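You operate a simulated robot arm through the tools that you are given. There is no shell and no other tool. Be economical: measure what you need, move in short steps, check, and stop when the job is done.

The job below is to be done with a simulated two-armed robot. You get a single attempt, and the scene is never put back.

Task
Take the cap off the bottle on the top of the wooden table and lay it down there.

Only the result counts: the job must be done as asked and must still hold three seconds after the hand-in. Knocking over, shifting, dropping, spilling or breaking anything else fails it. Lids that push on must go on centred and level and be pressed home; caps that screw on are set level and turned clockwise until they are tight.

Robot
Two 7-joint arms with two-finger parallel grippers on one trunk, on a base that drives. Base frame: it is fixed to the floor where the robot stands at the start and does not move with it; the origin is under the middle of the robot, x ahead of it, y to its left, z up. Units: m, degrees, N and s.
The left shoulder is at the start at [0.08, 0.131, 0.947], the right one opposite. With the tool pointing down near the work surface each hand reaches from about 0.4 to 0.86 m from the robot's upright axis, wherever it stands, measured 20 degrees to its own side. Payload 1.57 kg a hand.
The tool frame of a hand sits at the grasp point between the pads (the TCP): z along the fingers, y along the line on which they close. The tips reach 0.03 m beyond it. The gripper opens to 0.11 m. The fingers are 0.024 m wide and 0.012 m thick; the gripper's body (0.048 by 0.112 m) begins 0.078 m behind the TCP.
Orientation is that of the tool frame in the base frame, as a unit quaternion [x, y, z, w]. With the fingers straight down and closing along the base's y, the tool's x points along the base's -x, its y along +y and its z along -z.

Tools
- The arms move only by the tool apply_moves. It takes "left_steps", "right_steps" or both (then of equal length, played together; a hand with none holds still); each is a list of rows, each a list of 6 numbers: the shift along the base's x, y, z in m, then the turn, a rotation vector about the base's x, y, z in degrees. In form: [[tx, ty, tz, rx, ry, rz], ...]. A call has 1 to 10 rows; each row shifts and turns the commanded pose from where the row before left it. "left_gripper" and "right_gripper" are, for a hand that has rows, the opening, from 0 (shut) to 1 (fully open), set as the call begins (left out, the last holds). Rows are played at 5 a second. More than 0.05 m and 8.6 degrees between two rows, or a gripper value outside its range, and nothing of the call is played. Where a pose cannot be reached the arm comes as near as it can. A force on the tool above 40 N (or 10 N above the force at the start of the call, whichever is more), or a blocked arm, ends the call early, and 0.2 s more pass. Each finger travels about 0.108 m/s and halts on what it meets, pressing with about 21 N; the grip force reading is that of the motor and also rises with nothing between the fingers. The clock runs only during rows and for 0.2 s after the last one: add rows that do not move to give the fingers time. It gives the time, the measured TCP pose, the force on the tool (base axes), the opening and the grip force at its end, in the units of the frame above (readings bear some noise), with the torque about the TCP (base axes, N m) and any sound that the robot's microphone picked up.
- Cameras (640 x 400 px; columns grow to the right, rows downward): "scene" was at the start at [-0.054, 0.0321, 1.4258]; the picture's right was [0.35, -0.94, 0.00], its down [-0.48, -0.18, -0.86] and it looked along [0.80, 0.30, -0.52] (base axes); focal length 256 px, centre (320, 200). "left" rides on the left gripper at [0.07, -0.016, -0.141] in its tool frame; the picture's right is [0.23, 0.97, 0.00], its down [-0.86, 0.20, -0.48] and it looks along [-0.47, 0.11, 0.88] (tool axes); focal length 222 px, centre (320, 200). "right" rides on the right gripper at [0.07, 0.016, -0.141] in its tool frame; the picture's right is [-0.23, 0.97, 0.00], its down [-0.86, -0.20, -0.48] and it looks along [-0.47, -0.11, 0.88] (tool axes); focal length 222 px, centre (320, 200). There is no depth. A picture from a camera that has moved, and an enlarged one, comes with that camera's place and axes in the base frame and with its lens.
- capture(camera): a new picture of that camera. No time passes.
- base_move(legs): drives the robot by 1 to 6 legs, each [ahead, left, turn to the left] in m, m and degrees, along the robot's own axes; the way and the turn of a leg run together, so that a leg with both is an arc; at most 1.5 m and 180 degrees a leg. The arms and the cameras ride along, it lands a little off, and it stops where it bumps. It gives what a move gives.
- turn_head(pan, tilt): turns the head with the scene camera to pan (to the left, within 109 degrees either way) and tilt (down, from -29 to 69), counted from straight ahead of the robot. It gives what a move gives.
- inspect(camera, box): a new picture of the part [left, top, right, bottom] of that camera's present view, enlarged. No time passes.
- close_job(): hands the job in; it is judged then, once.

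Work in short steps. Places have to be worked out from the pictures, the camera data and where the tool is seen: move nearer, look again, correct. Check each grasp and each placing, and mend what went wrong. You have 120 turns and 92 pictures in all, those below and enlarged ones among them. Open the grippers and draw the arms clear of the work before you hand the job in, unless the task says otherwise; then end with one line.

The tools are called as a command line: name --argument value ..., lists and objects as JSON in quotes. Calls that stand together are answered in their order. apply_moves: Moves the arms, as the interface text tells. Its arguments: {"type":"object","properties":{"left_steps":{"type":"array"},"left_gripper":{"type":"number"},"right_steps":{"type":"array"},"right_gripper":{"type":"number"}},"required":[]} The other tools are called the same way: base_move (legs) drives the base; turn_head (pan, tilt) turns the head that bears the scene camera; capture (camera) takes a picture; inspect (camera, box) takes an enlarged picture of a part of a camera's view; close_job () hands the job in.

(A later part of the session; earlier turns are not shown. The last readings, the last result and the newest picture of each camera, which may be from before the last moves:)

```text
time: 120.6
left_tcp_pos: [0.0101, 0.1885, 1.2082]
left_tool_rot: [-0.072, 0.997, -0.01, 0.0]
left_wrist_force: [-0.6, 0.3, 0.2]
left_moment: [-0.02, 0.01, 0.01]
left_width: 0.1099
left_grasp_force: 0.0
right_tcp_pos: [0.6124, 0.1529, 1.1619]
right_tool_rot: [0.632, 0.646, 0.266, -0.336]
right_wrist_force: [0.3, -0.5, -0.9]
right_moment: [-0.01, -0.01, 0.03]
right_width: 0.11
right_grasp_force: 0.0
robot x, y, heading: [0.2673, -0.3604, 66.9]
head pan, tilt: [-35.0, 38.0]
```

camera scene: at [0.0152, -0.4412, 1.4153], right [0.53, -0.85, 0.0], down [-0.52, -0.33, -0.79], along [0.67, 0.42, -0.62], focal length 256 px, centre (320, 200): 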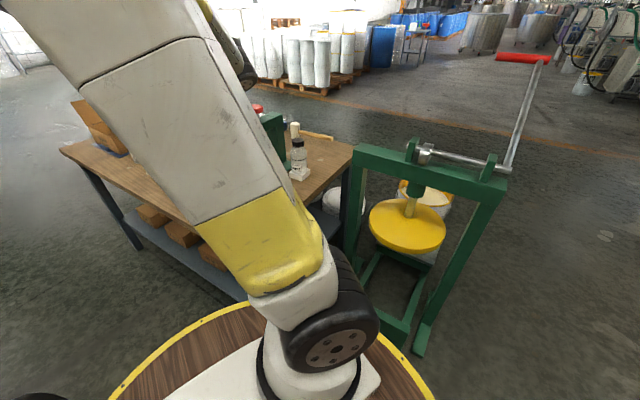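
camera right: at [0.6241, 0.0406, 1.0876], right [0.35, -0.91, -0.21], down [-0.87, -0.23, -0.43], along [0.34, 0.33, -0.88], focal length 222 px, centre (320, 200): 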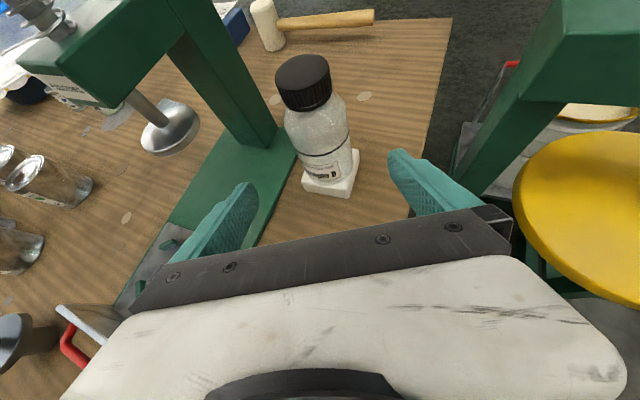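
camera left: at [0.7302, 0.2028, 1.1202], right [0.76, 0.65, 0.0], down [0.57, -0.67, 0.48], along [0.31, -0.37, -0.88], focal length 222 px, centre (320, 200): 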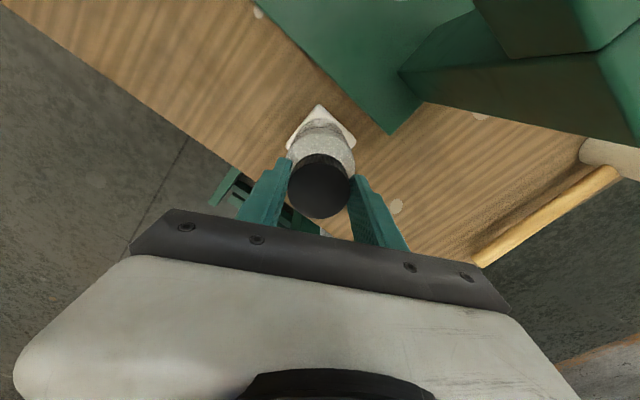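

The base moved freely. The bottle is now 0.72 m away at the robot's right. I'll bring the right hand over and down to a pre-grasp point on the bottle's near-right side, with fingers pointing along +y.

apply_moves --right_steps '[[0.0237, -0.0178, -0.018, 0, 0, -3.2], [0.0237, -0.0178, -0.018, 0, 0, -3.2], [0.0237, -0.0178, -0.018, 0, 0, -3.2], [0.0237, -0.0178, -0.018, 0, 0, -3.2], [0.0237, -0.0178, -0.018, 0, 0, -3.2], [0.0237, -0.0178, -0.018, 0, 0, -3.2], [0, 0, -0.025, 0, 0, 0], [0, 0, -0.025, 0, 0, 0], [0, 0, -0.025, 0, 0, 0], [0, 0, -0.025, 0, 0, 0]]'

turn_head --pan -20 --tilt 33

capture --camera "scene"

```text
time: 122.8
left_tcp_pos: [0.0112, 0.1888, 1.2081]
left_tool_rot: [-0.071, 0.997, -0.01, 0.001]
left_wrist_force: [-0.1, 0.1, 0.1]
left_moment: [-0.01, 0.01, 0.01]
left_width: 0.1101
left_grasp_force: 0.0
right_tcp_pos: [0.7215, 0.061, 1.0539]
right_tool_rot: [0.73, 0.532, 0.318, -0.287]
right_wrist_force: [0.3, 0.2, -0.4]
right_moment: [0.03, 0.04, -0.02]
right_width: 0.11
right_grasp_force: 0.2
right hand out of reach, approached as far as the arm can: row 6, 7, 8, 9, 10
robot x, y, heading: [0.2679, -0.3601, 67.1]
head pan, tilt: [-35.0, 38.0]
```

```text
time: 123.5
left_tcp_pos: [0.0101, 0.1877, 1.2078]
left_tool_rot: [-0.071, 0.997, -0.011, 0.001]
left_wrist_force: [0.2, 0.0, 0.7]
left_moment: [0.01, 0.0, 0.0]
left_width: 0.1099
left_grasp_force: 0.2
right_tcp_pos: [0.7199, 0.0615, 1.0539]
right_tool_rot: [0.731, 0.531, 0.319, -0.286]
right_wrist_force: [0.7, -0.2, -0.2]
right_moment: [-0.01, -0.01, -0.01]
right_width: 0.11
right_grasp_force: 0.0
robot x, y, heading: [0.2658, -0.3616, 67.1]
head pan, tilt: [-20.0, 33.0]
```

```text
6 pictures are left
camera scene: at [0.2755, -0.4237, 1.4229], right [0.73, -0.68, 0.0], down [-0.37, -0.4, -0.84], along [0.57, 0.61, -0.55], focal length 256 px, centre (320, 200)
```

scene: 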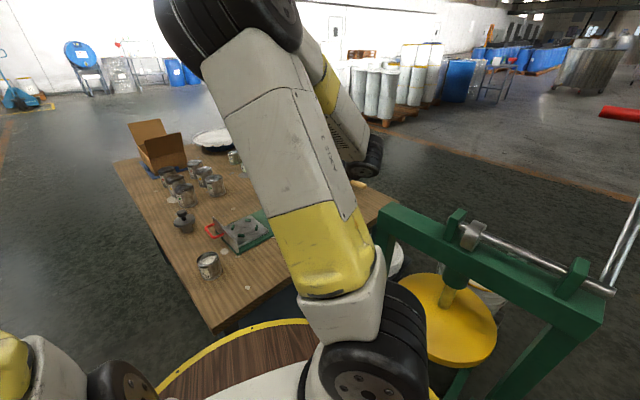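

There is now ample free room for the left arm. The right wrist is too close in for going lower at this tilt, so I'll steepen the hand by 18° and continue to the pre-grasp point.

apply_moves --right_steps '[[0.005, 0, 0, -5.9, 1.25, 0], [0.005, 0, 0, -5.9, 1.25, 0], [0.005, 0, 0, -5.9, 1.25, 0], [0.006, 0.001, -0.015, 0, 0, 0], [0.006, 0.001, -0.018, 0, 0, 0], [0.006, 0.001, -0.018, 0, 0, 0], [0.005, 0.001, -0.018, 0, 0, 0], [0, 0, -0.018, 0, 0, 0], [0, 0, 0, 0, 0, 0]]'

```text
time: 125.5
left_tcp_pos: [0.0109, 0.1883, 1.2102]
left_tool_rot: [-0.071, 0.997, -0.011, 0.0]
left_wrist_force: [0.9, -0.8, -0.3]
left_moment: [-0.02, 0.0, -0.02]
left_width: 0.1101
left_grasp_force: 0.1
right_tcp_pos: [0.7241, 0.0693, 1.0331]
right_tool_rot: [0.777, 0.564, 0.208, -0.187]
right_wrist_force: [0.2, 0.6, -0.3]
right_moment: [0.01, 0.0, 0.01]
right_width: 0.11
right_grasp_force: 0.1
right hand out of reach, approached as far as the arm can: row 4, 5, 6, 7, 8
robot x, y, heading: [0.2708, -0.3622, 66.7]
head pan, tilt: [-20.0, 33.0]
```

The wrist limit again relates to hand yaw versus arm direction; I'll reduce the yaw by 20° so the hand is in line with the arm, and go down.

apply_moves --right_steps '[[0, 0, 0, 0, 0, -5], [0, 0, 0, 0, 0, -5], [0, 0, 0, 0, 0, -5], [0, 0, 0, 0, 0, -5], [0.002, 0.002, -0.017, 0, 0, 0], [0.002, 0.002, -0.017, 0, 0, 0], [0.002, 0.002, -0.017, 0, 0, 0], [0.002, 0.002, -0.016, 0, 0, 0], [0, 0, 0, 0, 0, 0]]'

capture --camera "right"

```text
time: 127.5
left_tcp_pos: [0.0117, 0.1874, 1.2084]
left_tool_rot: [-0.072, 0.997, -0.01, 0.001]
left_wrist_force: [-0.1, 0.2, -0.5]
left_moment: [0.02, -0.03, -0.01]
left_width: 0.11
left_grasp_force: 0.0
right_tcp_pos: [0.7339, 0.0783, 0.9651]
right_tool_rot: [0.862, 0.421, 0.239, -0.149]
right_wrist_force: [-0.4, 0.3, -0.6]
right_moment: [-0.03, 0.0, 0.02]
right_width: 0.1103
right_grasp_force: 0.2
robot x, y, heading: [0.2711, -0.3603, 67.0]
head pan, tilt: [-20.0, 33.0]
```

```text
5 pictures are left
camera right: at [0.7436, 0.0491, 1.1217], right [0.66, -0.73, -0.18], down [-0.75, -0.66, -0.04], along [-0.08, 0.16, -0.98], focal length 222 px, centre (320, 200)
```

right: 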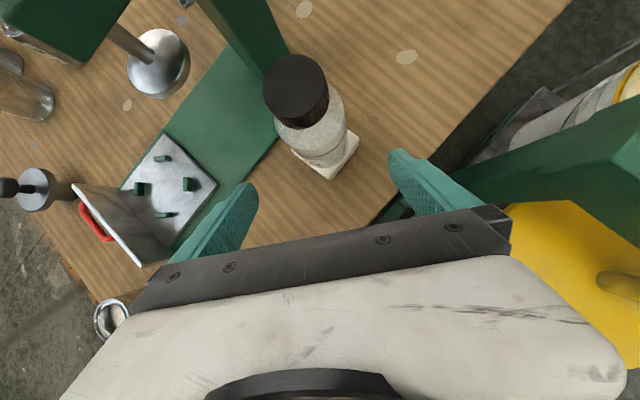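

The right hand is exactly at pre-grasp, and the bottle shows at [0.776, 0.135], centred between the fingers. At this steep tilt the camera bracket would be in the left hand's way, so I'll flatten the hand by 19° and back off slightly, lowering to the approach line.

apply_moves --right_steps '[[-0.003, -0.005, 0, 5.35, -3.34, 0], [-0.003, -0.005, 0, 5.35, -3.34, 0], [-0.002, -0.004, 0, 5.35, -3.34, 0], [0, 0, -0.012, 0, 0, 0], [0, 0, -0.012, 0, 0, 0], [0, 0, -0.011, 0, 0, 0], [0, 0, 0, 0, 0, 0]]'

```text
time: 129.1
left_tcp_pos: [0.0122, 0.1884, 1.2085]
left_tool_rot: [-0.072, 0.997, -0.01, 0.001]
left_wrist_force: [-0.2, -1.1, -0.1]
left_moment: [-0.03, 0.0, 0.01]
left_width: 0.1102
left_grasp_force: 0.1
right_tcp_pos: [0.7241, 0.0631, 0.9307]
right_tool_rot: [0.809, 0.394, 0.37, -0.23]
right_wrist_force: [0.5, 0.1, 0.4]
right_moment: [-0.03, 0.03, 0.0]
right_width: 0.1098
right_grasp_force: 0.1
robot x, y, heading: [0.2719, -0.3574, 66.7]
head pan, tilt: [-20.0, 33.0]
```

Reached without limits. I'll advance along the finger axis by 10 cm so the fingers straddle the bottle body.

apply_moves --right_steps '[[0.0072, 0.0115, -0.0107, 0, 0, 0], [0.0072, 0.0115, -0.0107, 0, 0, 0], [0.0072, 0.0115, -0.0107, 0, 0, 0], [0.0072, 0.0115, -0.0107, 0, 0, 0], [0.0072, 0.0115, -0.0107, 0, 0, 0], [0.0072, 0.0115, -0.0107, 0, 0, 0], [0, 0, 0, 0, 0, 0]]'

capture --camera "right"

```text
time: 130.7
left_tcp_pos: [0.0107, 0.1869, 1.2097]
left_tool_rot: [-0.071, 0.997, -0.011, 0.0]
left_wrist_force: [0.5, -0.3, -0.3]
left_moment: [-0.01, -0.01, -0.01]
left_width: 0.11
left_grasp_force: 0.0
right_tcp_pos: [0.7228, 0.134, 0.8854]
right_tool_rot: [0.81, 0.394, 0.369, -0.229]
right_wrist_force: [0.8, -0.7, 0.5]
right_moment: [0.03, -0.03, -0.01]
right_width: 0.1098
right_grasp_force: 0.0
right hand out of reach, approached as far as the arm can: row 1, 2, 3, 4, 5, 6
robot x, y, heading: [0.2698, -0.3597, 67.2]
head pan, tilt: [-20.0, 33.0]
```

```text
4 pictures are left
camera right: at [0.7072, 0.0638, 1.0254], right [0.69, -0.67, -0.26], down [-0.72, -0.6, -0.35], along [0.08, 0.43, -0.9], focal length 222 px, centre (320, 200)
```

right: 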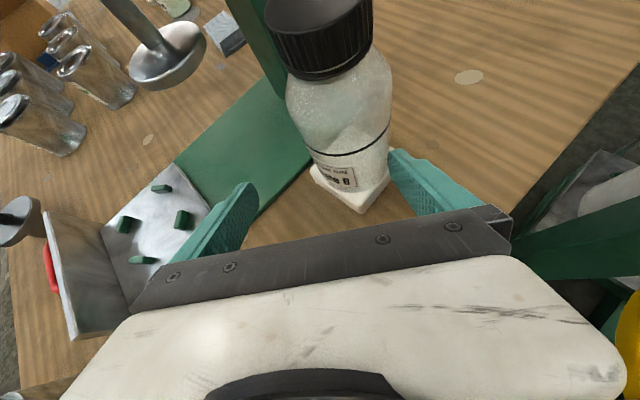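

The limit pushed the hand sideways; no contact though (forces about 0). I'll back off, yaw another 15° less to align with the arm, and approach on a line from [0.70, 0.067].

apply_moves --right_steps '[[-0.004, -0.02, 0.005, 0, 0, 0], [-0.006, -0.02, 0.005, 0, 0, -5], [-0.006, -0.015, 0.005, 0, 0, -5], [-0.004, -0.012, 0.005, 0, 0, -5], [0, 0, 0, 0, 0, -4], [0, 0, 0, 0, 0, 0]]'

```text
time: 132.1
left_tcp_pos: [0.0115, 0.1873, 1.2084]
left_tool_rot: [-0.072, 0.997, -0.01, 0.001]
left_wrist_force: [-0.6, 0.2, 0.4]
left_moment: [-0.01, 0.02, -0.01]
left_width: 0.1101
left_grasp_force: 0.1
right_tcp_pos: [0.7016, 0.0668, 0.9046]
right_tool_rot: [0.863, 0.257, 0.401, -0.167]
right_wrist_force: [0.0, 0.0, -0.3]
right_moment: [-0.01, -0.01, 0.0]
right_width: 0.1099
right_grasp_force: 0.1
robot x, y, heading: [0.2704, -0.3604, 66.9]
head pan, tilt: [-20.0, 33.0]
```

Reached cleanly (yaw 39°, 38° down). The remaining offset to the bottle is about 10 cm ahead and 6 mm sideways; I'll advance in two parts, checking for drift.

apply_moves --right_steps '[[0.0105, 0.012, -0.0062, 0, 0, 0], [0.0105, 0.012, -0.0062, 0, 0, 0], [0.0115, 0.0105, -0.0062, 0, 0, 0]]'

```text
time: 132.9
left_tcp_pos: [0.0102, 0.188, 1.2097]
left_tool_rot: [-0.071, 0.997, -0.011, 0.001]
left_wrist_force: [-0.8, -0.1, -0.7]
left_moment: [-0.03, -0.01, 0.02]
left_width: 0.1096
left_grasp_force: 0.1
right_tcp_pos: [0.7342, 0.1016, 0.8857]
right_tool_rot: [0.863, 0.257, 0.402, -0.167]
right_wrist_force: [0.4, 0.0, 0.4]
right_moment: [-0.02, 0.0, -0.03]
right_width: 0.1102
right_grasp_force: 0.1
robot x, y, heading: [0.2679, -0.3577, 67.3]
head pan, tilt: [-20.0, 33.0]
```

No drift. I'll finish the advance, then close gently on the body.

apply_moves --right_steps '[[0.0092, 0.0075, -0.0045, 0, 0, 0], [0.0092, 0.0075, -0.0045, 0, 0, 0], [0.0092, 0.0075, -0.0045, 0, 0, 0], [0.0092, 0.0075, -0.0045, 0, 0, 0], [0, 0, 0, 0, 0, 0]]'

capture --camera "right"

```text
time: 134.1
left_tcp_pos: [0.0112, 0.1876, 1.2087]
left_tool_rot: [-0.072, 0.997, -0.01, 0.001]
left_wrist_force: [0.2, 0.3, -0.8]
left_moment: [0.01, 0.01, 0.01]
left_width: 0.1097
left_grasp_force: 0.0
right_tcp_pos: [0.7661, 0.1307, 0.8693]
right_tool_rot: [0.864, 0.255, 0.402, -0.166]
right_wrist_force: [0.4, -0.1, 0.1]
right_moment: [0.03, 0.01, -0.02]
right_width: 0.11
right_grasp_force: 0.1
right hand out of reach, approached as far as the arm can: row 4
robot x, y, heading: [0.2699, -0.3604, 67.0]
head pan, tilt: [-20.0, 33.0]
```

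```text
3 pictures are left
camera right: at [0.7284, 0.0712, 1.0113], right [0.44, -0.86, -0.26], down [-0.87, -0.34, -0.35], along [0.22, 0.38, -0.9], focal length 222 px, centre (320, 200)
```

right: 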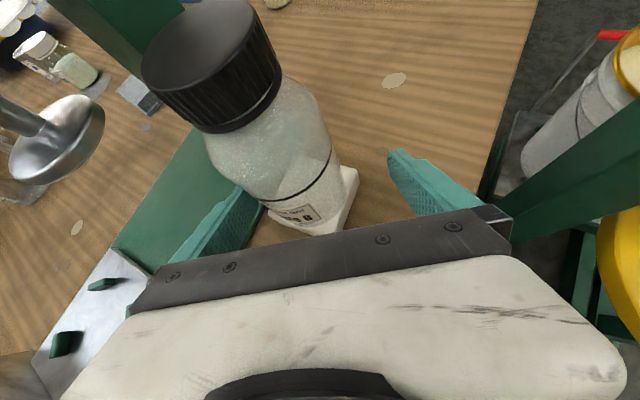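

The bottle sits nearer the left finger: I judge it at about [0.773, 0.154], so the hand should go about 2 cm in +y. I'll shift it and close.

apply_moves --right_steps '[[-0.002, 0.006, 0, 0, 0, 0], [-0.001, 0.007, 0, 0, 0, 0], [0.002, 0.007, 0, 0, 0, 0], [0, 0, 0, 0, 0, 0]]'

```text
time: 135.1
left_tcp_pos: [0.0115, 0.1882, 1.2096]
left_tool_rot: [-0.072, 0.997, -0.01, 0.0]
left_wrist_force: [-0.7, -0.1, -0.4]
left_moment: [-0.03, 0.01, 0.01]
left_width: 0.1097
left_grasp_force: 0.2
right_tcp_pos: [0.7639, 0.1511, 0.8701]
right_tool_rot: [0.864, 0.257, 0.401, -0.167]
right_wrist_force: [-0.1, -0.7, -0.1]
right_moment: [-0.03, 0.02, -0.03]
right_width: 0.11
right_grasp_force: 0.1
robot x, y, heading: [0.2656, -0.3569, 67.3]
head pan, tilt: [-20.0, 33.0]
```

Centred by estimate, no contact. I'll close partway to 73 mm and read the forces to detect one-sided contact.

apply_moves --right_steps '[[0, 0, 0, 0, 0, 0], [0, 0, 0, 0, 0, 0]]' --right_gripper 0.66

```text
time: 135.7
left_tcp_pos: [0.0112, 0.1878, 1.2088]
left_tool_rot: [-0.071, 0.997, -0.01, 0.0]
left_wrist_force: [0.1, 0.8, -0.8]
left_moment: [-0.03, 0.0, 0.0]
left_width: 0.1102
left_grasp_force: 0.1
right_tcp_pos: [0.7644, 0.1517, 0.8711]
right_tool_rot: [0.863, 0.256, 0.402, -0.167]
right_wrist_force: [-1.0, -0.3, 0.5]
right_moment: [0.0, 0.02, 0.03]
right_width: 0.0727
right_grasp_force: 0.1
robot x, y, heading: [0.2685, -0.3601, 67.1]
head pan, tilt: [-20.0, 33.0]
```

No one-sided load. I'll close fully on the body.

apply_moves --right_steps '[[0, 0, 0, 0, 0, 0], [0, 0, 0, 0, 0, 0], [0, 0, 0, 0, 0, 0]]' --right_gripper 0

inspect --camera "right" --box '[140, 0, 500, 225]'

```text
time: 136.5
left_tcp_pos: [0.0104, 0.1878, 1.2098]
left_tool_rot: [-0.072, 0.997, -0.01, 0.001]
left_wrist_force: [-0.3, -0.4, -0.7]
left_moment: [0.02, 0.0, 0.0]
left_width: 0.1099
left_grasp_force: 0.0
right_tcp_pos: [0.7656, 0.1509, 0.8715]
right_tool_rot: [0.864, 0.255, 0.402, -0.166]
right_wrist_force: [1.0, -2.3, 4.7]
right_moment: [-0.24, -0.3, -0.04]
right_width: 0.0682
right_grasp_force: 21.2
robot x, y, heading: [0.2695, -0.3613, 67.2]
head pan, tilt: [-20.0, 33.0]
```

```text
1.78 times, centred on (320, 112) of right
camera zoom: at [0.7278, 0.0908, 1.012], right [0.44, -0.86, -0.26], down [-0.87, -0.34, -0.35], along [0.22, 0.38, -0.9], focal length 395 px, centre (320, 356)
```

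zoom: 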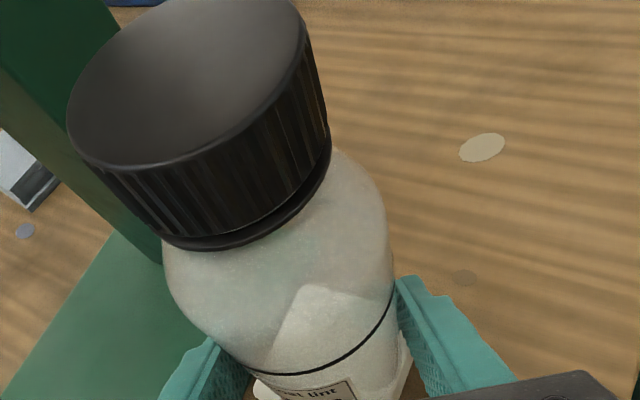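

The right hand holds the body firmly (68 mm, 21 N). I need one scene look at where the right elbow now stands before bringing the left arm over.

capture --camera "scene"

```text
1 pictures are left
camera scene: at [0.2754, -0.4237, 1.4229], right [0.73, -0.68, 0.0], down [-0.37, -0.4, -0.84], along [0.57, 0.61, -0.54], focal length 256 px, centre (320, 200)
```

scene: 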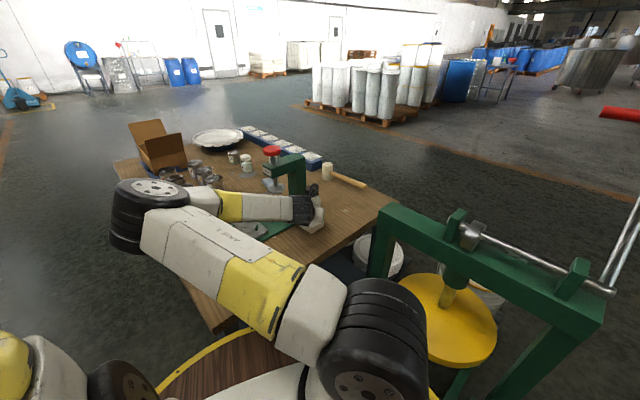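

The right arm's forearm lies far to the left, so the left arm would hit it. I think the wrist cannot align with the forearm, and there is a second solution with the elbow on the right, reached by tilting the fingers rightwards first and then yawing left. I'll release the bottle, back straight out, and set that up.

apply_moves --right_steps '[[0, 0, 0, 0, 0, 0], [0, 0, 0, 0, 0, 0], [0, 0, 0, 0, 0, 0]]' --right_gripper 1

apply_moves --right_steps '[[-0.0115, -0.0095, 0.006, 0, 0, 0], [-0.0115, -0.0095, 0.006, 0, 0, 0], [-0.0115, -0.0095, 0.006, 0, 0, 0], [-0.0115, -0.0095, 0.006, 0, 0, 0], [-0.0115, -0.0095, 0.006, 0, 0, 0], [-0.0115, -0.0095, 0.006, 0, 0, 0], [-0.0115, -0.0095, 0.015, 0, 0, 0], [-0.01, -0.01, 0.03, 0, 0, 0], [-0.01, -0.01, 0.03, 0, 0, 0], [-0.01, -0.01, 0.03, 0, 0, 0]]'

```text
time: 137.3
left_tcp_pos: [0.0106, 0.1882, 1.2089]
left_tool_rot: [-0.071, 0.997, -0.01, 0.002]
left_wrist_force: [0.1, -0.2, 0.3]
left_moment: [-0.01, -0.01, 0.02]
left_width: 0.1098
left_grasp_force: 0.0
right_tcp_pos: [0.7636, 0.1515, 0.8702]
right_tool_rot: [0.863, 0.257, 0.402, -0.167]
right_wrist_force: [0.2, -0.2, 0.1]
right_moment: [-0.01, 0.0, -0.01]
right_width: 0.1101
right_grasp_force: 0.0
robot x, y, heading: [0.2687, -0.3601, 67.2]
head pan, tilt: [-20.0, 33.0]
```

```text
time: 139.5
left_tcp_pos: [0.0092, 0.1878, 1.2119]
left_tool_rot: [-0.072, 0.997, -0.008, 0.001]
left_wrist_force: [0.4, -0.8, -0.2]
left_moment: [-0.02, 0.0, 0.02]
left_width: 0.1099
left_grasp_force: 0.0
right_tcp_pos: [0.6605, 0.0512, 1.0113]
right_tool_rot: [0.864, 0.252, 0.404, -0.162]
right_wrist_force: [0.2, -0.1, -0.6]
right_moment: [-0.03, 0.03, -0.02]
right_width: 0.1103
right_grasp_force: 0.1
robot x, y, heading: [0.2673, -0.3611, 67.0]
head pan, tilt: [-20.0, 33.0]
```

The right hand is clear. Now I'll raise it and straighten it to tool-down.

apply_moves --right_steps '[[0, -0.005, 0.028, -4.56, 5.83, 0], [0, -0.005, 0.028, -4.56, 5.83, 0], [0, -0.005, 0.028, -4.56, 5.83, 0], [0, -0.005, 0.028, -4.56, 5.83, 0], [0, -0.005, 0.028, -4.56, 5.83, 0], [0, -0.005, 0.02, -4.56, 5.83, 0], [0, -0.005, 0.02, -4.56, 5.83, 0], [0, 0, 0, 0, 0, 0]]'

base_move --legs '[[-0.105, 0.25, 0], [0, 0, -67]]'

```text
time: 141.3
left_tcp_pos: [0.0117, 0.1894, 1.2095]
left_tool_rot: [-0.071, 0.997, -0.01, 0.001]
left_wrist_force: [-1.3, 0.9, 0.1]
left_moment: [-0.01, 0.01, -0.01]
left_width: 0.1104
left_grasp_force: 0.1
right_tcp_pos: [0.6534, 0.0191, 1.1919]
right_tool_rot: [0.959, 0.282, -0.005, -0.006]
right_wrist_force: [0.6, 0.0, 0.2]
right_moment: [0.01, -0.03, 0.03]
right_width: 0.11
right_grasp_force: 0.2
robot x, y, heading: [0.2708, -0.3607, 67.3]
head pan, tilt: [-20.0, 33.0]
```

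```text
time: 146.2
left_tcp_pos: [0.4013, 0.0905, 1.2092]
left_tool_rot: [0.491, 0.871, -0.009, -0.005]
left_wrist_force: [1.0, 0.0, -0.4]
left_moment: [-0.02, 0.02, 0.03]
left_width: 0.1096
left_grasp_force: 0.1
right_tcp_pos: [0.4968, -0.5675, 1.1907]
right_tool_rot: [0.955, -0.295, 0.0, -0.008]
right_wrist_force: [-1.0, 0.0, 0.5]
right_moment: [0.01, -0.02, -0.02]
right_width: 0.11
right_grasp_force: 0.0
robot x, y, heading: [-0.0034, -0.3614, -0.1]
head pan, tilt: [-20.0, 33.0]
```

Now robot is at [0, −0.36], heading 0, with the right hand tool-down. I'll yaw it −46°, then tilt the fingers towards the right (pointing −80°).

apply_moves --right_steps '[[0, 0, 0, 0, 0, -7.7], [0, 0, 0, 0, 0, -7.7], [0, 0, 0, 0, 0, -7.7], [0, 0, 0, 0, 0, -7.7], [0, 0, 0, 0, 0, -7.7], [0, 0, 0, 0, 0, -7.7], [0, -0.005, 0, -7.4, -1.3, 0], [0, -0.005, 0, -7.4, -1.3, 0], [0, -0.005, 0, -7.4, -1.3, 0], [0, -0.005, 0, -7.4, -1.3, 0]]'

apply_moves --right_steps '[[0, 0, 0, -7.4, -1.3, 0], [0, 0, 0, -7.4, -1.3, 0], [0.005, 0.01, 0, 0, 0, 8], [0.005, 0.01, 0, 0, 0, 8], [0.005, 0.01, 0, 0, 0, 8], [0.005, 0.01, 0, 0, 0, 8], [0.005, 0.01, 0, 0, 0, 8], [0.005, 0.01, 0, 0, 0, 8], [0, 0, 0, 0, 0, 8], [0, 0, 0, 0, 0, 0]]'

```text
time: 148.4
left_tcp_pos: [0.4015, 0.0894, 1.2095]
left_tool_rot: [0.491, 0.871, -0.009, -0.005]
left_wrist_force: [0.3, 0.5, -0.2]
left_moment: [0.02, -0.03, 0.0]
left_width: 0.1103
left_grasp_force: 0.0
right_tcp_pos: [0.4956, -0.5878, 1.1919]
right_tool_rot: [0.738, -0.624, 0.203, 0.16]
right_wrist_force: [0.6, -0.4, 0.2]
right_moment: [0.02, 0.0, -0.01]
right_width: 0.1103
right_grasp_force: 0.1
robot x, y, heading: [-0.0035, -0.3607, -0.0]
head pan, tilt: [-20.0, 33.0]
```

```text
time: 150.6
left_tcp_pos: [0.4019, 0.0895, 1.2096]
left_tool_rot: [0.49, 0.871, -0.009, -0.005]
left_wrist_force: [0.1, 0.3, -0.3]
left_moment: [-0.02, 0.01, -0.01]
left_width: 0.1098
left_grasp_force: 0.0
right_tcp_pos: [0.5257, -0.5274, 1.191]
right_tool_rot: [0.904, -0.194, 0.374, 0.07]
right_wrist_force: [-0.1, 0.1, 0.3]
right_moment: [0.03, 0.01, -0.01]
right_width: 0.1102
right_grasp_force: 0.0
robot x, y, heading: [-0.0056, -0.3554, -0.0]
head pan, tilt: [-20.0, 33.0]
```

No limits were hit: this is the other branch, with fingers pointing at −23° and 45° down. I'll bring the yaw to about −8°, flatten to 38° and move forward.

apply_moves --right_steps '[[0, 0.005, 0, 0, 0, 7.5], [0, 0.005, 0, 0, 0, 7.5], [0, 0, 0, -1, -6.9, 0], [0.03, 0.015, -0.02, 0, 0, 0], [0.03, 0.015, -0.02, 0, 0, 0], [0.03, 0.015, -0.02, 0, 0, 0], [0.03, 0.015, -0.02, 0, 0, 0], [0, 0, 0, 0, 0, 0]]'

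base_move --legs '[[-0.02, 0, 0], [0, 0.5, 0]]'

```text
time: 152.4
left_tcp_pos: [0.4016, 0.0915, 1.2088]
left_tool_rot: [0.491, 0.871, -0.009, -0.006]
left_wrist_force: [-0.5, -0.7, -0.3]
left_moment: [-0.01, -0.01, -0.03]
left_width: 0.1102
left_grasp_force: 0.0
right_tcp_pos: [0.6476, -0.4564, 1.1108]
right_tool_rot: [0.897, -0.073, 0.435, 0.026]
right_wrist_force: [-0.4, -0.7, 0.2]
right_moment: [0.0, -0.01, -0.02]
right_width: 0.11
right_grasp_force: 0.0
robot x, y, heading: [-0.0045, -0.3592, -0.1]
head pan, tilt: [-20.0, 33.0]
```

```text
time: 155.7
left_tcp_pos: [0.3793, 0.5915, 1.2101]
left_tool_rot: [0.489, 0.872, -0.009, -0.005]
left_wrist_force: [1.1, 0.3, -0.2]
left_moment: [0.02, 0.0, -0.02]
left_width: 0.1098
left_grasp_force: 0.1
right_tcp_pos: [0.6267, 0.0454, 1.1109]
right_tool_rot: [0.897, -0.07, 0.436, 0.024]
right_wrist_force: [-0.5, 0.4, 0.0]
right_moment: [0.0, 0.02, 0.0]
right_width: 0.1104
right_grasp_force: 0.1
robot x, y, heading: [-0.0207, 0.1414, 0.3]
head pan, tilt: [-20.0, 33.0]
```

Still no limits, and the base is nearly back in place. I'll drive the last 2 cm forward and lower the right hand to the pre-grasp point [0.66, 0.167, 0.945].

base_move --legs '[[0.02, 0, 0]]'

apply_moves --right_steps '[[0.002, 0.02, -0.025, 0, 0, 0], [0.002, 0.02, -0.025, 0, 0, 0], [0.002, 0.02, -0.025, 0, 0, 0], [0.002, 0.02, -0.025, 0, 0, 0], [0.002, 0.02, -0.025, 0, 0, 0], [0.002, 0.02, -0.025, 0, 0, 0], [0, 0, 0, 0, 0, 0]]'

```text
time: 156.5
left_tcp_pos: [0.3991, 0.5916, 1.2098]
left_tool_rot: [0.489, 0.872, -0.008, -0.006]
left_wrist_force: [-1.0, -0.6, 0.7]
left_moment: [0.02, 0.0, -0.02]
left_width: 0.1101
left_grasp_force: 0.0
right_tcp_pos: [0.6466, 0.0447, 1.1116]
right_tool_rot: [0.897, -0.07, 0.435, 0.023]
right_wrist_force: [-0.2, 0.6, 0.2]
right_moment: [-0.01, 0.01, 0.0]
right_width: 0.1099
right_grasp_force: 0.0
robot x, y, heading: [-0.007, 0.1396, 0.2]
head pan, tilt: [-20.0, 33.0]
```

```text
time: 158.1
left_tcp_pos: [0.3996, 0.5912, 1.2101]
left_tool_rot: [0.49, 0.872, -0.01, -0.006]
left_wrist_force: [-0.4, 0.8, 0.5]
left_moment: [-0.01, -0.04, 0.02]
left_width: 0.1099
left_grasp_force: 0.2
right_tcp_pos: [0.6599, 0.1644, 0.9612]
right_tool_rot: [0.897, -0.07, 0.436, 0.024]
right_wrist_force: [0.2, -0.1, 0.1]
right_moment: [0.0, -0.02, -0.01]
right_width: 0.1101
right_grasp_force: 0.1
robot x, y, heading: [-0.0065, 0.1384, 0.2]
head pan, tilt: [-20.0, 33.0]
```

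Reached cleanly. I'll advance towards the bottle along the finger axis in two stages, watching for limits and forces.

apply_moves --right_steps '[[0.0146, -0.0015, -0.0133, 0, 0, 0], [0.0146, -0.0015, -0.0133, 0, 0, 0], [0.0146, -0.0015, -0.0133, 0, 0, 0], [0.0146, -0.0015, -0.0133, 0, 0, 0], [0, 0, 0, 0, 0, 0]]'

apply_moves --right_steps '[[0.0146, -0.0015, -0.0133, 0, 0, 0], [0.0146, -0.0015, -0.0133, 0, 0, 0], [0.0146, -0.0015, -0.0133, 0, 0, 0], [0, 0, 0, 0, 0, 0]]'

```text
time: 159.3
left_tcp_pos: [0.3993, 0.591, 1.2104]
left_tool_rot: [0.489, 0.872, -0.01, -0.005]
left_wrist_force: [0.0, 0.1, 0.9]
left_moment: [-0.01, 0.02, -0.03]
left_width: 0.1101
left_grasp_force: 0.0
right_tcp_pos: [0.7171, 0.1593, 0.9063]
right_tool_rot: [0.897, -0.071, 0.435, 0.024]
right_wrist_force: [-1.3, 0.2, 0.4]
right_moment: [0.02, 0.0, 0.03]
right_width: 0.1098
right_grasp_force: 0.0
robot x, y, heading: [-0.0011, 0.137, 0.1]
head pan, tilt: [-20.0, 33.0]
```

```text
time: 160.3
left_tcp_pos: [0.3993, 0.5911, 1.2098]
left_tool_rot: [0.49, 0.872, -0.009, -0.005]
left_wrist_force: [0.0, 0.1, 0.3]
left_moment: [-0.02, 0.0, -0.04]
left_width: 0.1099
left_grasp_force: 0.1
right_tcp_pos: [0.7608, 0.1559, 0.8681]
right_tool_rot: [0.897, -0.071, 0.435, 0.024]
right_wrist_force: [0.0, -0.2, -0.1]
right_moment: [0.01, 0.01, 0.0]
right_width: 0.1101
right_grasp_force: 0.1
robot x, y, heading: [-0.0029, 0.1385, 0.1]
head pan, tilt: [-20.0, 33.0]
```

In place with no contact. I'll close to 75 mm first and check the forces.

apply_moves --right_steps '[[0, 0, 0, 0, 0, 0], [0, 0, 0, 0, 0, 0], [0, 0, 0, 0, 0, 0]]' --right_gripper 0.68

apply_moves --right_steps '[[0, 0, 0, 0, 0, 0], [0, 0, 0, 0, 0, 0], [0, 0, 0, 0, 0, 0]]' --right_gripper 0

```text
time: 161.1
left_tcp_pos: [0.399, 0.5924, 1.2097]
left_tool_rot: [0.489, 0.872, -0.009, -0.005]
left_wrist_force: [0.1, -0.2, 0.2]
left_moment: [0.03, -0.04, 0.0]
left_width: 0.1099
left_grasp_force: 0.0
right_tcp_pos: [0.7624, 0.1552, 0.8674]
right_tool_rot: [0.897, -0.07, 0.436, 0.023]
right_wrist_force: [0.7, -0.2, 0.2]
right_moment: [0.0, 0.01, -0.02]
right_width: 0.075
right_grasp_force: 0.2
robot x, y, heading: [-0.0057, 0.138, 0.4]
head pan, tilt: [-20.0, 33.0]
```

```text
time: 161.9
left_tcp_pos: [0.3979, 0.5911, 1.2092]
left_tool_rot: [0.489, 0.872, -0.009, -0.005]
left_wrist_force: [0.2, -0.1, 0.2]
left_moment: [0.01, 0.02, 0.0]
left_width: 0.11
left_grasp_force: 0.0
right_tcp_pos: [0.7628, 0.1552, 0.868]
right_tool_rot: [0.897, -0.07, 0.436, 0.024]
right_wrist_force: [-0.6, -0.4, 1.6]
right_moment: [-0.16, 0.09, 0.02]
right_width: 0.0648
right_grasp_force: 20.9
robot x, y, heading: [-0.0023, 0.1369, 0.2]
head pan, tilt: [-20.0, 33.0]
```

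The bottle is held (65 mm, 21 N), its axis at about [0.770, 0.154]. Now I'll bring the left hand over, high, watching for any contact with the right arm.

apply_moves --left_steps '[[0.028, -0.029, 0, 0, 0, 0], [0.028, -0.029, 0, 0, 0, 0], [0.028, -0.029, 0, 0, 0, 0], [0.028, -0.029, 0, 0, 0, 0], [0.028, -0.029, 0, 0, 0, 0], [0.028, -0.029, 0, 0, 0, 0], [0.028, -0.029, 0, 0, 0, 0], [0.028, -0.029, 0, 0, 0, 0]]'

apply_moves --left_steps '[[0.0247, -0.0342, -0.022, 0, 0, 0], [0.0247, -0.0342, -0.022, 0, 0, 0], [0.0247, -0.0342, -0.022, 0, 0, 0], [0.0247, -0.0342, -0.022, 0, 0, 0]]'

```text
time: 163.7
left_tcp_pos: [0.622, 0.3583, 1.21]
left_tool_rot: [0.488, 0.873, -0.01, -0.006]
left_wrist_force: [-0.3, 0.3, 0.3]
left_moment: [-0.04, 0.02, -0.03]
left_width: 0.1101
left_grasp_force: 0.0
right_tcp_pos: [0.7618, 0.1552, 0.8682]
right_tool_rot: [0.897, -0.07, 0.436, 0.025]
right_wrist_force: [0.0, 0.0, 2.8]
right_moment: [-0.14, 0.0, 0.05]
right_width: 0.0653
right_grasp_force: 21.0
robot x, y, heading: [-0.0037, 0.141, 0.4]
head pan, tilt: [-20.0, 33.0]
```

```text
time: 164.7
left_tcp_pos: [0.7221, 0.2235, 1.1221]
left_tool_rot: [0.488, 0.873, -0.01, -0.005]
left_wrist_force: [0.5, -0.5, 0.4]
left_moment: [-0.06, -0.02, 0.01]
left_width: 0.1098
left_grasp_force: 0.0
right_tcp_pos: [0.7624, 0.1556, 0.8673]
right_tool_rot: [0.897, -0.07, 0.435, 0.024]
right_wrist_force: [0.6, -0.5, 2.2]
right_moment: [-0.21, -0.03, 0.03]
right_width: 0.0652
right_grasp_force: 21.0
robot x, y, heading: [-0.0052, 0.1398, 0.5]
head pan, tilt: [-20.0, 33.0]
```

No contact so far. I'll level the left hand, set its opening to 82 mm (to stay clear of the right hand) and move over the cap.

apply_moves --left_steps '[[0.016, -0.0232, -0.02, 0.7, -1.06, 0], [0.016, -0.0232, -0.02, 0, 0, 0], [0.016, -0.0232, -0.02, 0, 0, 0], [0, 0, 0, 0, 0, 0]]' --left_gripper 0.75

```text
time: 165.7
left_tcp_pos: [0.7697, 0.1528, 1.062]
left_tool_rot: [0.489, 0.872, 0.002, 0.0]
left_wrist_force: [0.2, -0.3, 0.7]
left_moment: [0.03, -0.01, 0.0]
left_width: 0.0827
left_grasp_force: 0.0
right_tcp_pos: [0.7609, 0.1549, 0.8672]
right_tool_rot: [0.897, -0.071, 0.435, 0.025]
right_wrist_force: [0.4, 1.2, 4.8]
right_moment: [-0.18, 0.08, -0.02]
right_width: 0.065
right_grasp_force: 20.8
robot x, y, heading: [-0.0059, 0.1439, 0.3]
head pan, tilt: [-20.0, 33.0]
```

Above the cap with no contact. I'll descend in small steps, feeling for any touch.

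apply_moves --left_steps '[[0, 0.001, -0.02, 0, 0, 0], [0, 0, -0.02, 0, 0, 0], [0, 0, -0.01, 0, 0, 0], [0, 0, -0.008, 0, 0, 0], [0, 0, 0, 0, 0, 0]]'

apply_moves --left_steps '[[0, 0, -0.008, 0, 0, 0], [0, 0, -0.008, 0, 0, 0], [0, 0, -0.006, 0, 0, 0], [0, 0, 0, 0, 0, 0]]'

```text
time: 166.9
left_tcp_pos: [0.7691, 0.1546, 1.0027]
left_tool_rot: [0.489, 0.872, 0.002, 0.0]
left_wrist_force: [0.6, -0.4, -0.9]
left_moment: [-0.01, 0.01, 0.05]
left_width: 0.0826
left_grasp_force: 0.1
right_tcp_pos: [0.7611, 0.1553, 0.8679]
right_tool_rot: [0.897, -0.07, 0.436, 0.024]
right_wrist_force: [-0.4, -0.2, 4.8]
right_moment: [-0.16, 0.04, -0.01]
right_width: 0.0651
right_grasp_force: 21.0
robot x, y, heading: [-0.0028, 0.1385, 0.1]
head pan, tilt: [-20.0, 33.0]
```

```text
time: 167.9
left_tcp_pos: [0.7702, 0.1547, 0.9815]
left_tool_rot: [0.49, 0.872, 0.0, 0.0]
left_wrist_force: [-0.3, -0.1, -0.7]
left_moment: [0.01, 0.0, -0.02]
left_width: 0.0824
left_grasp_force: 0.1
right_tcp_pos: [0.7605, 0.1546, 0.8682]
right_tool_rot: [0.897, -0.071, 0.435, 0.025]
right_wrist_force: [-0.2, -0.1, 4.7]
right_moment: [-0.18, 0.07, 0.05]
right_width: 0.0653
right_grasp_force: 21.8
robot x, y, heading: [-0.0028, 0.1409, -0.0]
head pan, tilt: [-20.0, 33.0]
```

Down without touch. I'll close on the cap.

apply_moves --left_steps '[[0, 0, 0, 0, 0, 0], [0, 0, 0, 0, 0, 0], [0, 0, 0, 0, 0, 0]]' --left_gripper 0

```text
time: 168.7
left_tcp_pos: [0.7699, 0.1534, 0.9804]
left_tool_rot: [0.488, 0.873, 0.002, 0.001]
left_wrist_force: [8.9, 2.3, -1.7]
left_moment: [0.11, -0.41, 0.08]
left_width: 0.0473
left_grasp_force: 20.7
right_tcp_pos: [0.7617, 0.1555, 0.8668]
right_tool_rot: [0.897, -0.07, 0.436, 0.024]
right_wrist_force: [-9.8, -3.7, 9.3]
right_moment: [-0.11, -0.44, -0.1]
right_width: 0.0648
right_grasp_force: 20.9
robot x, y, heading: [-0.0049, 0.1395, 0.2]
head pan, tilt: [-20.0, 33.0]
```

Cap gripped (47 mm). A 9 N side force says the cap lies slightly further in +x, so I'll yield a few millimetres to relax it.

apply_moves --left_steps '[[0.002, 0.0005, 0, 0, 0, 0], [0.002, 0.0005, 0, 0, 0, 0], [0, 0, 0, 0, 0, 0]]'

```text
time: 169.5
left_tcp_pos: [0.7732, 0.1545, 0.9803]
left_tool_rot: [0.489, 0.872, -0.001, -0.003]
left_wrist_force: [-12.3, 1.0, 2.4]
left_moment: [0.19, 0.68, 0.05]
left_width: 0.0475
left_grasp_force: 21.1
right_tcp_pos: [0.7627, 0.1546, 0.8678]
right_tool_rot: [0.897, -0.07, 0.436, 0.024]
right_wrist_force: [11.9, -1.7, 0.0]
right_moment: [-0.07, 0.52, -0.04]
right_width: 0.065
right_grasp_force: 20.8
robot x, y, heading: [-0.0041, 0.139, 0.3]
head pan, tilt: [-20.0, 33.0]
```

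Overshot by about 2 mm; I'll go back 2.2 mm and then begin turning counter-clockwise while watching the torque on both hands.

apply_moves --left_steps '[[-0.0022, 0, 0, 0, 0, 0], [0, 0, 0, 0, 0, 4], [0, 0, 0, 0, 0, 4], [0, 0, 0, 0, 0, 4], [0, 0, 0, 0, 0, 0]]'

```text
time: 170.7
left_tcp_pos: [0.7729, 0.1544, 0.9813]
left_tool_rot: [0.394, 0.919, 0.0, -0.001]
left_wrist_force: [-6.2, -0.6, -0.5]
left_moment: [0.0, 0.1, -0.04]
left_width: 0.0472
left_grasp_force: 20.9
right_tcp_pos: [0.7614, 0.1558, 0.8674]
right_tool_rot: [0.897, -0.07, 0.436, 0.024]
right_wrist_force: [6.8, -0.5, 3.2]
right_moment: [-0.32, 0.32, -0.06]
right_width: 0.0648
right_grasp_force: 21.1
robot x, y, heading: [-0.0015, 0.1389, -0.0]
head pan, tilt: [-20.0, 33.0]
```

Low torque on both hands: the cap seems to turn. I'll keep turning, monitoring the vertical force for thread rise.

apply_moves --left_steps '[[-0.001, 0, 0.0002, 0, 0, 8], [0, 0, 0.0002, 0, 0, 8], [0, 0, 0.0002, 0, 0, 8], [0, 0, 0.0002, 0, 0, 8], [0, 0, 0.0002, 0, 0, 8], [0, 0, 0.0002, 0, 0, 8], [0, 0, 0, 0, 0, 0]]'

```text
time: 172.3
left_tcp_pos: [0.7706, 0.1544, 0.9815]
left_tool_rot: [-0.013, 1.0, -0.001, -0.001]
left_wrist_force: [3.4, -9.2, -3.5]
left_moment: [-0.23, -0.09, -0.05]
left_width: 0.0472
left_grasp_force: 21.9
right_tcp_pos: [0.7611, 0.1556, 0.8675]
right_tool_rot: [0.897, -0.069, 0.435, 0.023]
right_wrist_force: [-3.0, 9.5, 4.7]
right_moment: [-0.97, -0.21, 0.08]
right_width: 0.0651
right_grasp_force: 21.0
robot x, y, heading: [-0.0057, 0.1372, 0.4]
head pan, tilt: [-20.0, 33.0]
```

Turned 60° so far with little torque. I'll correct the small side force and turn on.

apply_moves --left_steps '[[0.0006, -0.0018, 0, 0, 0, 4], [0, 0, 0, 0, 0, 8], [0, 0, 0, 0, 0, 8], [0, 0, 0, 0, 0, 8], [0, 0, 0, 0, 0, 8], [0, 0, 0, 0, 0, 8], [0, 0, 0, 0, 0, 8], [0, 0, 0, 0, 0, 0]]'

```text
time: 174.1
left_tcp_pos: [0.7704, 0.1527, 0.9819]
left_tool_rot: [-0.45, 0.893, 0.0, -0.001]
left_wrist_force: [6.3, -14.1, -0.6]
left_moment: [-0.63, -0.28, -0.04]
left_width: 0.047
left_grasp_force: 21.3
right_tcp_pos: [0.7612, 0.1555, 0.867]
right_tool_rot: [0.897, -0.07, 0.435, 0.024]
right_wrist_force: [-6.0, 14.6, 0.0]
right_moment: [-1.04, -0.36, 0.19]
right_width: 0.0659
right_grasp_force: 21.0
robot x, y, heading: [-0.0044, 0.1353, 0.4]
head pan, tilt: [-20.0, 33.0]
```

Now at +53° (112° turned). I'll relax the side load and test with a 2 mm lift whether the threads still hold.

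apply_moves --left_steps '[[0.0012, -0.0015, 0, 0, 0, 0], [0, -0.0015, 0, 0, 0, 0], [0, 0, 0.001, 0, 0, 0], [0, 0, 0.001, 0, 0, 0], [0, 0, 0, 0, 0, 0]]'

```text
time: 175.3
left_tcp_pos: [0.7724, 0.1516, 0.9833]
left_tool_rot: [-0.45, 0.893, 0.001, -0.001]
left_wrist_force: [1.2, -4.2, -2.7]
left_moment: [-0.14, -0.06, 0.02]
left_width: 0.0473
left_grasp_force: 21.1
right_tcp_pos: [0.7615, 0.1548, 0.8677]
right_tool_rot: [0.897, -0.071, 0.436, 0.025]
right_wrist_force: [-1.7, 5.1, 2.8]
right_moment: [-0.39, -0.1, 0.04]
right_width: 0.0658
right_grasp_force: 21.1
robot x, y, heading: [-0.0059, 0.1431, 0.4]
head pan, tilt: [-20.0, 33.0]
```

Only 3 N of pull. I'll lift another 4 mm and read.

apply_moves --left_steps '[[0, -0.0005, 0.002, 0, 0, 0], [0, 0, 0.002, 0, 0, 0], [0, 0, 0, 0, 0, 0]]'

```text
time: 176.1
left_tcp_pos: [0.772, 0.1503, 0.9862]
left_tool_rot: [-0.449, 0.893, 0.001, -0.002]
left_wrist_force: [1.6, -1.3, -18.1]
left_moment: [0.23, -0.18, 0.02]
left_width: 0.0473
left_grasp_force: 21.4
right_tcp_pos: [0.7637, 0.1548, 0.8686]
right_tool_rot: [0.897, -0.071, 0.436, 0.024]
right_wrist_force: [-1.6, 2.2, 16.9]
right_moment: [-0.56, -0.13, -0.01]
right_width: 0.0652
right_grasp_force: 21.6
robot x, y, heading: [-0.0023, 0.1392, -0.0]
head pan, tilt: [-20.0, 33.0]
```

The threads still hold (18 N). I'll lower again, open just enough, turn the hand back 112° and regrip for another bite.

apply_moves --left_steps '[[0, 0, -0.002, 0, 0, 0], [0, 0, -0.003, 0, 0, 0], [0, 0, 0, 0, 0, 0]]'

apply_moves --left_steps '[[0, 0, 0, 0, 0, 0], [0, 0, 0, 0, 0, 0], [0, 0, 0, 0, 0, -8.5], [0, 0, 0, 0, 0, -8.5], [0, 0, 0, 0, 0, -8.5], [0, 0, 0, 0, 0, -8.5], [0, 0, 0, 0, 0, -8.5], [0, 0, 0, 0, 0, -8.5], [0, 0, 0, 0, 0, -8.5]]' --left_gripper 0.62

apply_moves --left_steps '[[0, 0.001, 0, 0, 0, -8.5], [0, 0.001, 0, 0, 0, -8.5], [0, 0, 0, 0, 0, -8.5], [0, 0, 0, 0, 0, -8.5], [0, 0, 0, 0, 0, -8.5], [0, 0, 0, 0, 0, -8.5], [0, 0, 0, 0, 0, 0]]'

apply_moves --left_steps '[[0, 0, 0, 0, 0, 0], [0, 0, 0, 0, 0, 0], [0, 0, 0, 0, 0, 0]]' --left_gripper 0

```text
time: 176.9
left_tcp_pos: [0.772, 0.1489, 0.9839]
left_tool_rot: [-0.449, 0.893, 0.001, -0.001]
left_wrist_force: [-11.7, -1.5, -1.8]
left_moment: [-0.05, 0.76, 0.04]
left_width: 0.0472
left_grasp_force: 21.1
right_tcp_pos: [0.7615, 0.1545, 0.8659]
right_tool_rot: [0.897, -0.071, 0.435, 0.024]
right_wrist_force: [11.1, 2.6, 0.9]
right_moment: [-0.21, 0.52, 0.04]
right_width: 0.065
right_grasp_force: 20.6
robot x, y, heading: [-0.0066, 0.1418, 0.1]
head pan, tilt: [-20.0, 33.0]
```

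```text
time: 178.9
left_tcp_pos: [0.7724, 0.1488, 0.9844]
left_tool_rot: [0.054, 0.999, 0.0, 0.0]
left_wrist_force: [0.0, -0.1, 0.6]
left_moment: [-0.02, 0.02, -0.04]
left_width: 0.0684
left_grasp_force: 0.2
right_tcp_pos: [0.7615, 0.155, 0.8672]
right_tool_rot: [0.897, -0.07, 0.436, 0.024]
right_wrist_force: [0.5, 0.4, -0.5]
right_moment: [0.03, 0.02, -0.01]
right_width: 0.0649
right_grasp_force: 21.4
robot x, y, heading: [-0.0039, 0.1385, 0.4]
head pan, tilt: [-20.0, 33.0]
```

```text
time: 180.5
left_tcp_pos: [0.772, 0.1517, 0.9828]
left_tool_rot: [0.478, 0.878, 0.001, -0.002]
left_wrist_force: [-0.7, 0.0, -0.4]
left_moment: [0.03, 0.02, 0.01]
left_width: 0.0681
left_grasp_force: 0.1
right_tcp_pos: [0.7603, 0.1553, 0.8669]
right_tool_rot: [0.897, -0.069, 0.435, 0.023]
right_wrist_force: [0.2, -0.3, -0.1]
right_moment: [0.03, 0.02, -0.01]
right_width: 0.0649
right_grasp_force: 21.4
robot x, y, heading: [-0.003, 0.1384, 0.2]
head pan, tilt: [-20.0, 33.0]
```

```text
time: 181.3
left_tcp_pos: [0.7727, 0.1514, 0.9827]
left_tool_rot: [0.477, 0.879, 0.001, -0.001]
left_wrist_force: [7.7, 1.0, -1.1]
left_moment: [0.12, -0.37, -0.04]
left_width: 0.0478
left_grasp_force: 21.0
right_tcp_pos: [0.7616, 0.1543, 0.8669]
right_tool_rot: [0.897, -0.07, 0.436, 0.023]
right_wrist_force: [-7.4, -3.3, 0.1]
right_moment: [0.13, -0.52, -0.03]
right_width: 0.065
right_grasp_force: 20.4
robot x, y, heading: [-0.0072, 0.1373, 0.4]
head pan, tilt: [-20.0, 33.0]
```

Regripped. Another 112° turn counter-clockwise, with a small rise and the same lateral trim as before, then a lift test.

apply_moves --left_steps '[[0.0012, 0, 0, 0, 0, 8], [0, 0, 0, 0, 0, 8], [0, 0, 0, 0, 0, 8], [0, 0, 0.0003, 0, 0, 8], [0, 0, 0, 0, 0, 8], [0, -0.0005, 0, 0, 0, 8], [-0.0005, -0.0005, 0.0003, 0, 0, 8]]'

apply_moves --left_steps '[[0, 0, 0, 0, 0, 8], [0, -0.0005, 0, 0, 0, 8], [0, -0.0005, 0.0003, 0, 0, 8], [0, 0, 0, 0, 0, 8], [0, -0.0005, 0, 0, 0, 8], [0, -0.0005, 0.0003, 0, 0, 8], [0, 0, 0, 0, 0, 8], [0, 0, 0, 0, 0, 0]]'

apply_moves --left_steps '[[0, 0, 0.002, 0, 0, 0], [0, 0, 0.002, 0, 0, 0], [0, 0, 0, 0, 0, 0]]'

```text
time: 182.9
left_tcp_pos: [0.7734, 0.1505, 0.9828]
left_tool_rot: [0.007, 1.0, 0.001, 0.0]
left_wrist_force: [-1.3, 4.2, 1.8]
left_moment: [0.19, -0.04, 0.0]
left_width: 0.0476
left_grasp_force: 21.7
right_tcp_pos: [0.7616, 0.1548, 0.8682]
right_tool_rot: [0.897, -0.07, 0.435, 0.024]
right_wrist_force: [0.4, -5.0, -2.2]
right_moment: [0.26, 0.17, -0.03]
right_width: 0.0649
right_grasp_force: 21.3
robot x, y, heading: [-0.0063, 0.1398, 0.3]
head pan, tilt: [-20.0, 33.0]
```

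```text
time: 184.7
left_tcp_pos: [0.7734, 0.1467, 0.984]
left_tool_rot: [-0.462, 0.887, 0.0, -0.001]
left_wrist_force: [2.2, 6.7, 1.1]
left_moment: [0.16, -0.05, 0.04]
left_width: 0.0474
left_grasp_force: 21.2
right_tcp_pos: [0.7619, 0.1558, 0.8673]
right_tool_rot: [0.897, -0.07, 0.436, 0.024]
right_wrist_force: [-1.3, -6.8, -2.3]
right_moment: [0.57, -0.17, -0.06]
right_width: 0.0647
right_grasp_force: 21.1
robot x, y, heading: [-0.0039, 0.1386, 0.3]
head pan, tilt: [-20.0, 33.0]
```

```text
time: 185.5
left_tcp_pos: [0.7728, 0.1479, 0.9876]
left_tool_rot: [-0.462, 0.887, 0.0, -0.001]
left_wrist_force: [-0.8, 3.1, -2.5]
left_moment: [0.02, 0.03, 0.04]
left_width: 0.0478
left_grasp_force: 20.7
right_tcp_pos: [0.761, 0.1557, 0.8676]
right_tool_rot: [0.897, -0.07, 0.435, 0.024]
right_wrist_force: [0.7, -3.9, 1.7]
right_moment: [0.39, 0.03, -0.03]
right_width: 0.0649
right_grasp_force: 21.0
robot x, y, heading: [0.0002, 0.1357, 0.4]
head pan, tilt: [-20.0, 33.0]
```

A 4 mm lift now costs only 2.5 N. I'll lift 4 mm more to see whether it is free.

apply_moves --left_steps '[[0, 0, 0.002, 0, 0, 0], [0, 0, 0.002, 0, 0, 0], [0, 0, 0, 0, 0, 0]]'

```text
time: 186.3
left_tcp_pos: [0.7725, 0.1479, 0.9922]
left_tool_rot: [-0.461, 0.887, 0.0, -0.001]
left_wrist_force: [-1.1, 1.6, -0.1]
left_moment: [0.01, 0.02, 0.0]
left_width: 0.0475
left_grasp_force: 20.6
right_tcp_pos: [0.7611, 0.1552, 0.867]
right_tool_rot: [0.897, -0.07, 0.436, 0.024]
right_wrist_force: [0.5, -2.1, -0.3]
right_moment: [0.16, 0.06, -0.01]
right_width: 0.0649
right_grasp_force: 21.1
robot x, y, heading: [-0.006, 0.1407, 0.2]
head pan, tilt: [-20.0, 33.0]
```

The cap is free: forces vanish while the grip stays at 47.5 mm. I'll lift it clear, then release the bottle with the right hand and back that hand out along its approach.

apply_moves --left_steps '[[0, 0, 0.01, 0, 0, 0], [0, 0, 0.02, 0, 0, 0], [0, 0, 0.03, 0, 0, 0], [0, 0, 0.02, 0, 0, 0]]'

apply_moves --right_steps '[[0, 0, 0, 0, 0, 0], [0, 0, 0, 0, 0, 0], [0, 0, 0, 0, 0, 0], [0, 0, 0, 0, 0, 0]]' --right_gripper 1

apply_moves --right_steps '[[-0.0146, 0.0015, 0.012, 0, 0, 0], [-0.0146, 0.0015, 0.012, 0, 0, 0], [-0.0146, 0.0015, 0.012, 0, 0, 0], [-0.0146, 0.0015, 0.012, 0, 0, 0], [-0.0146, 0.0015, 0.012, 0, 0, 0], [-0.0146, 0.0015, 0.012, 0, 0, 0], [-0.0146, 0, 0.012, 0, 0, 0], [-0.01, -0.02, 0.02, 0, 0, 0], [-0.01, -0.03, 0.02, 0, 0, 0], [-0.01, -0.03, 0.02, 0, 0, 0]]'

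```text
time: 187.3
left_tcp_pos: [0.7692, 0.1483, 1.0707]
left_tool_rot: [-0.461, 0.887, 0.001, -0.001]
left_wrist_force: [-0.1, 0.8, 0.5]
left_moment: [0.01, 0.02, 0.03]
left_width: 0.0477
left_grasp_force: 20.8
left hand out of reach, approached as far as the arm can: row 4
right_tcp_pos: [0.7617, 0.1543, 0.8671]
right_tool_rot: [0.897, -0.071, 0.436, 0.025]
right_wrist_force: [1.0, 0.6, -0.8]
right_moment: [-0.01, 0.02, -0.02]
right_width: 0.0652
right_grasp_force: 20.6
robot x, y, heading: [-0.0024, 0.1406, 0.3]
head pan, tilt: [-20.0, 33.0]
```

```text
time: 188.3
left_tcp_pos: [0.7686, 0.15, 1.0701]
left_tool_rot: [-0.462, 0.887, 0.0, -0.001]
left_wrist_force: [-0.4, 0.8, 0.2]
left_moment: [-0.01, -0.01, 0.01]
left_width: 0.0476
left_grasp_force: 21.0
right_tcp_pos: [0.7619, 0.154, 0.868]
right_tool_rot: [0.897, -0.071, 0.436, 0.025]
right_wrist_force: [-0.5, 0.6, -0.5]
right_moment: [-0.02, -0.02, 0.03]
right_width: 0.1101
right_grasp_force: 0.1
robot x, y, heading: [-0.002, 0.1409, -0.1]
head pan, tilt: [-20.0, 33.0]
```

```text
time: 190.5
left_tcp_pos: [0.7681, 0.1479, 1.0693]
left_tool_rot: [-0.46, 0.888, 0.001, -0.002]
left_wrist_force: [0.4, -0.2, -0.7]
left_moment: [-0.02, 0.02, -0.01]
left_width: 0.0473
left_grasp_force: 20.8
right_tcp_pos: [0.6302, 0.0869, 1.0135]
right_tool_rot: [0.897, -0.069, 0.437, 0.022]
right_wrist_force: [0.2, -0.3, 0.7]
right_moment: [-0.02, -0.04, -0.02]
right_width: 0.1097
right_grasp_force: 0.0
robot x, y, heading: [-0.0029, 0.1432, 0.1]
head pan, tilt: [-20.0, 33.0]
```

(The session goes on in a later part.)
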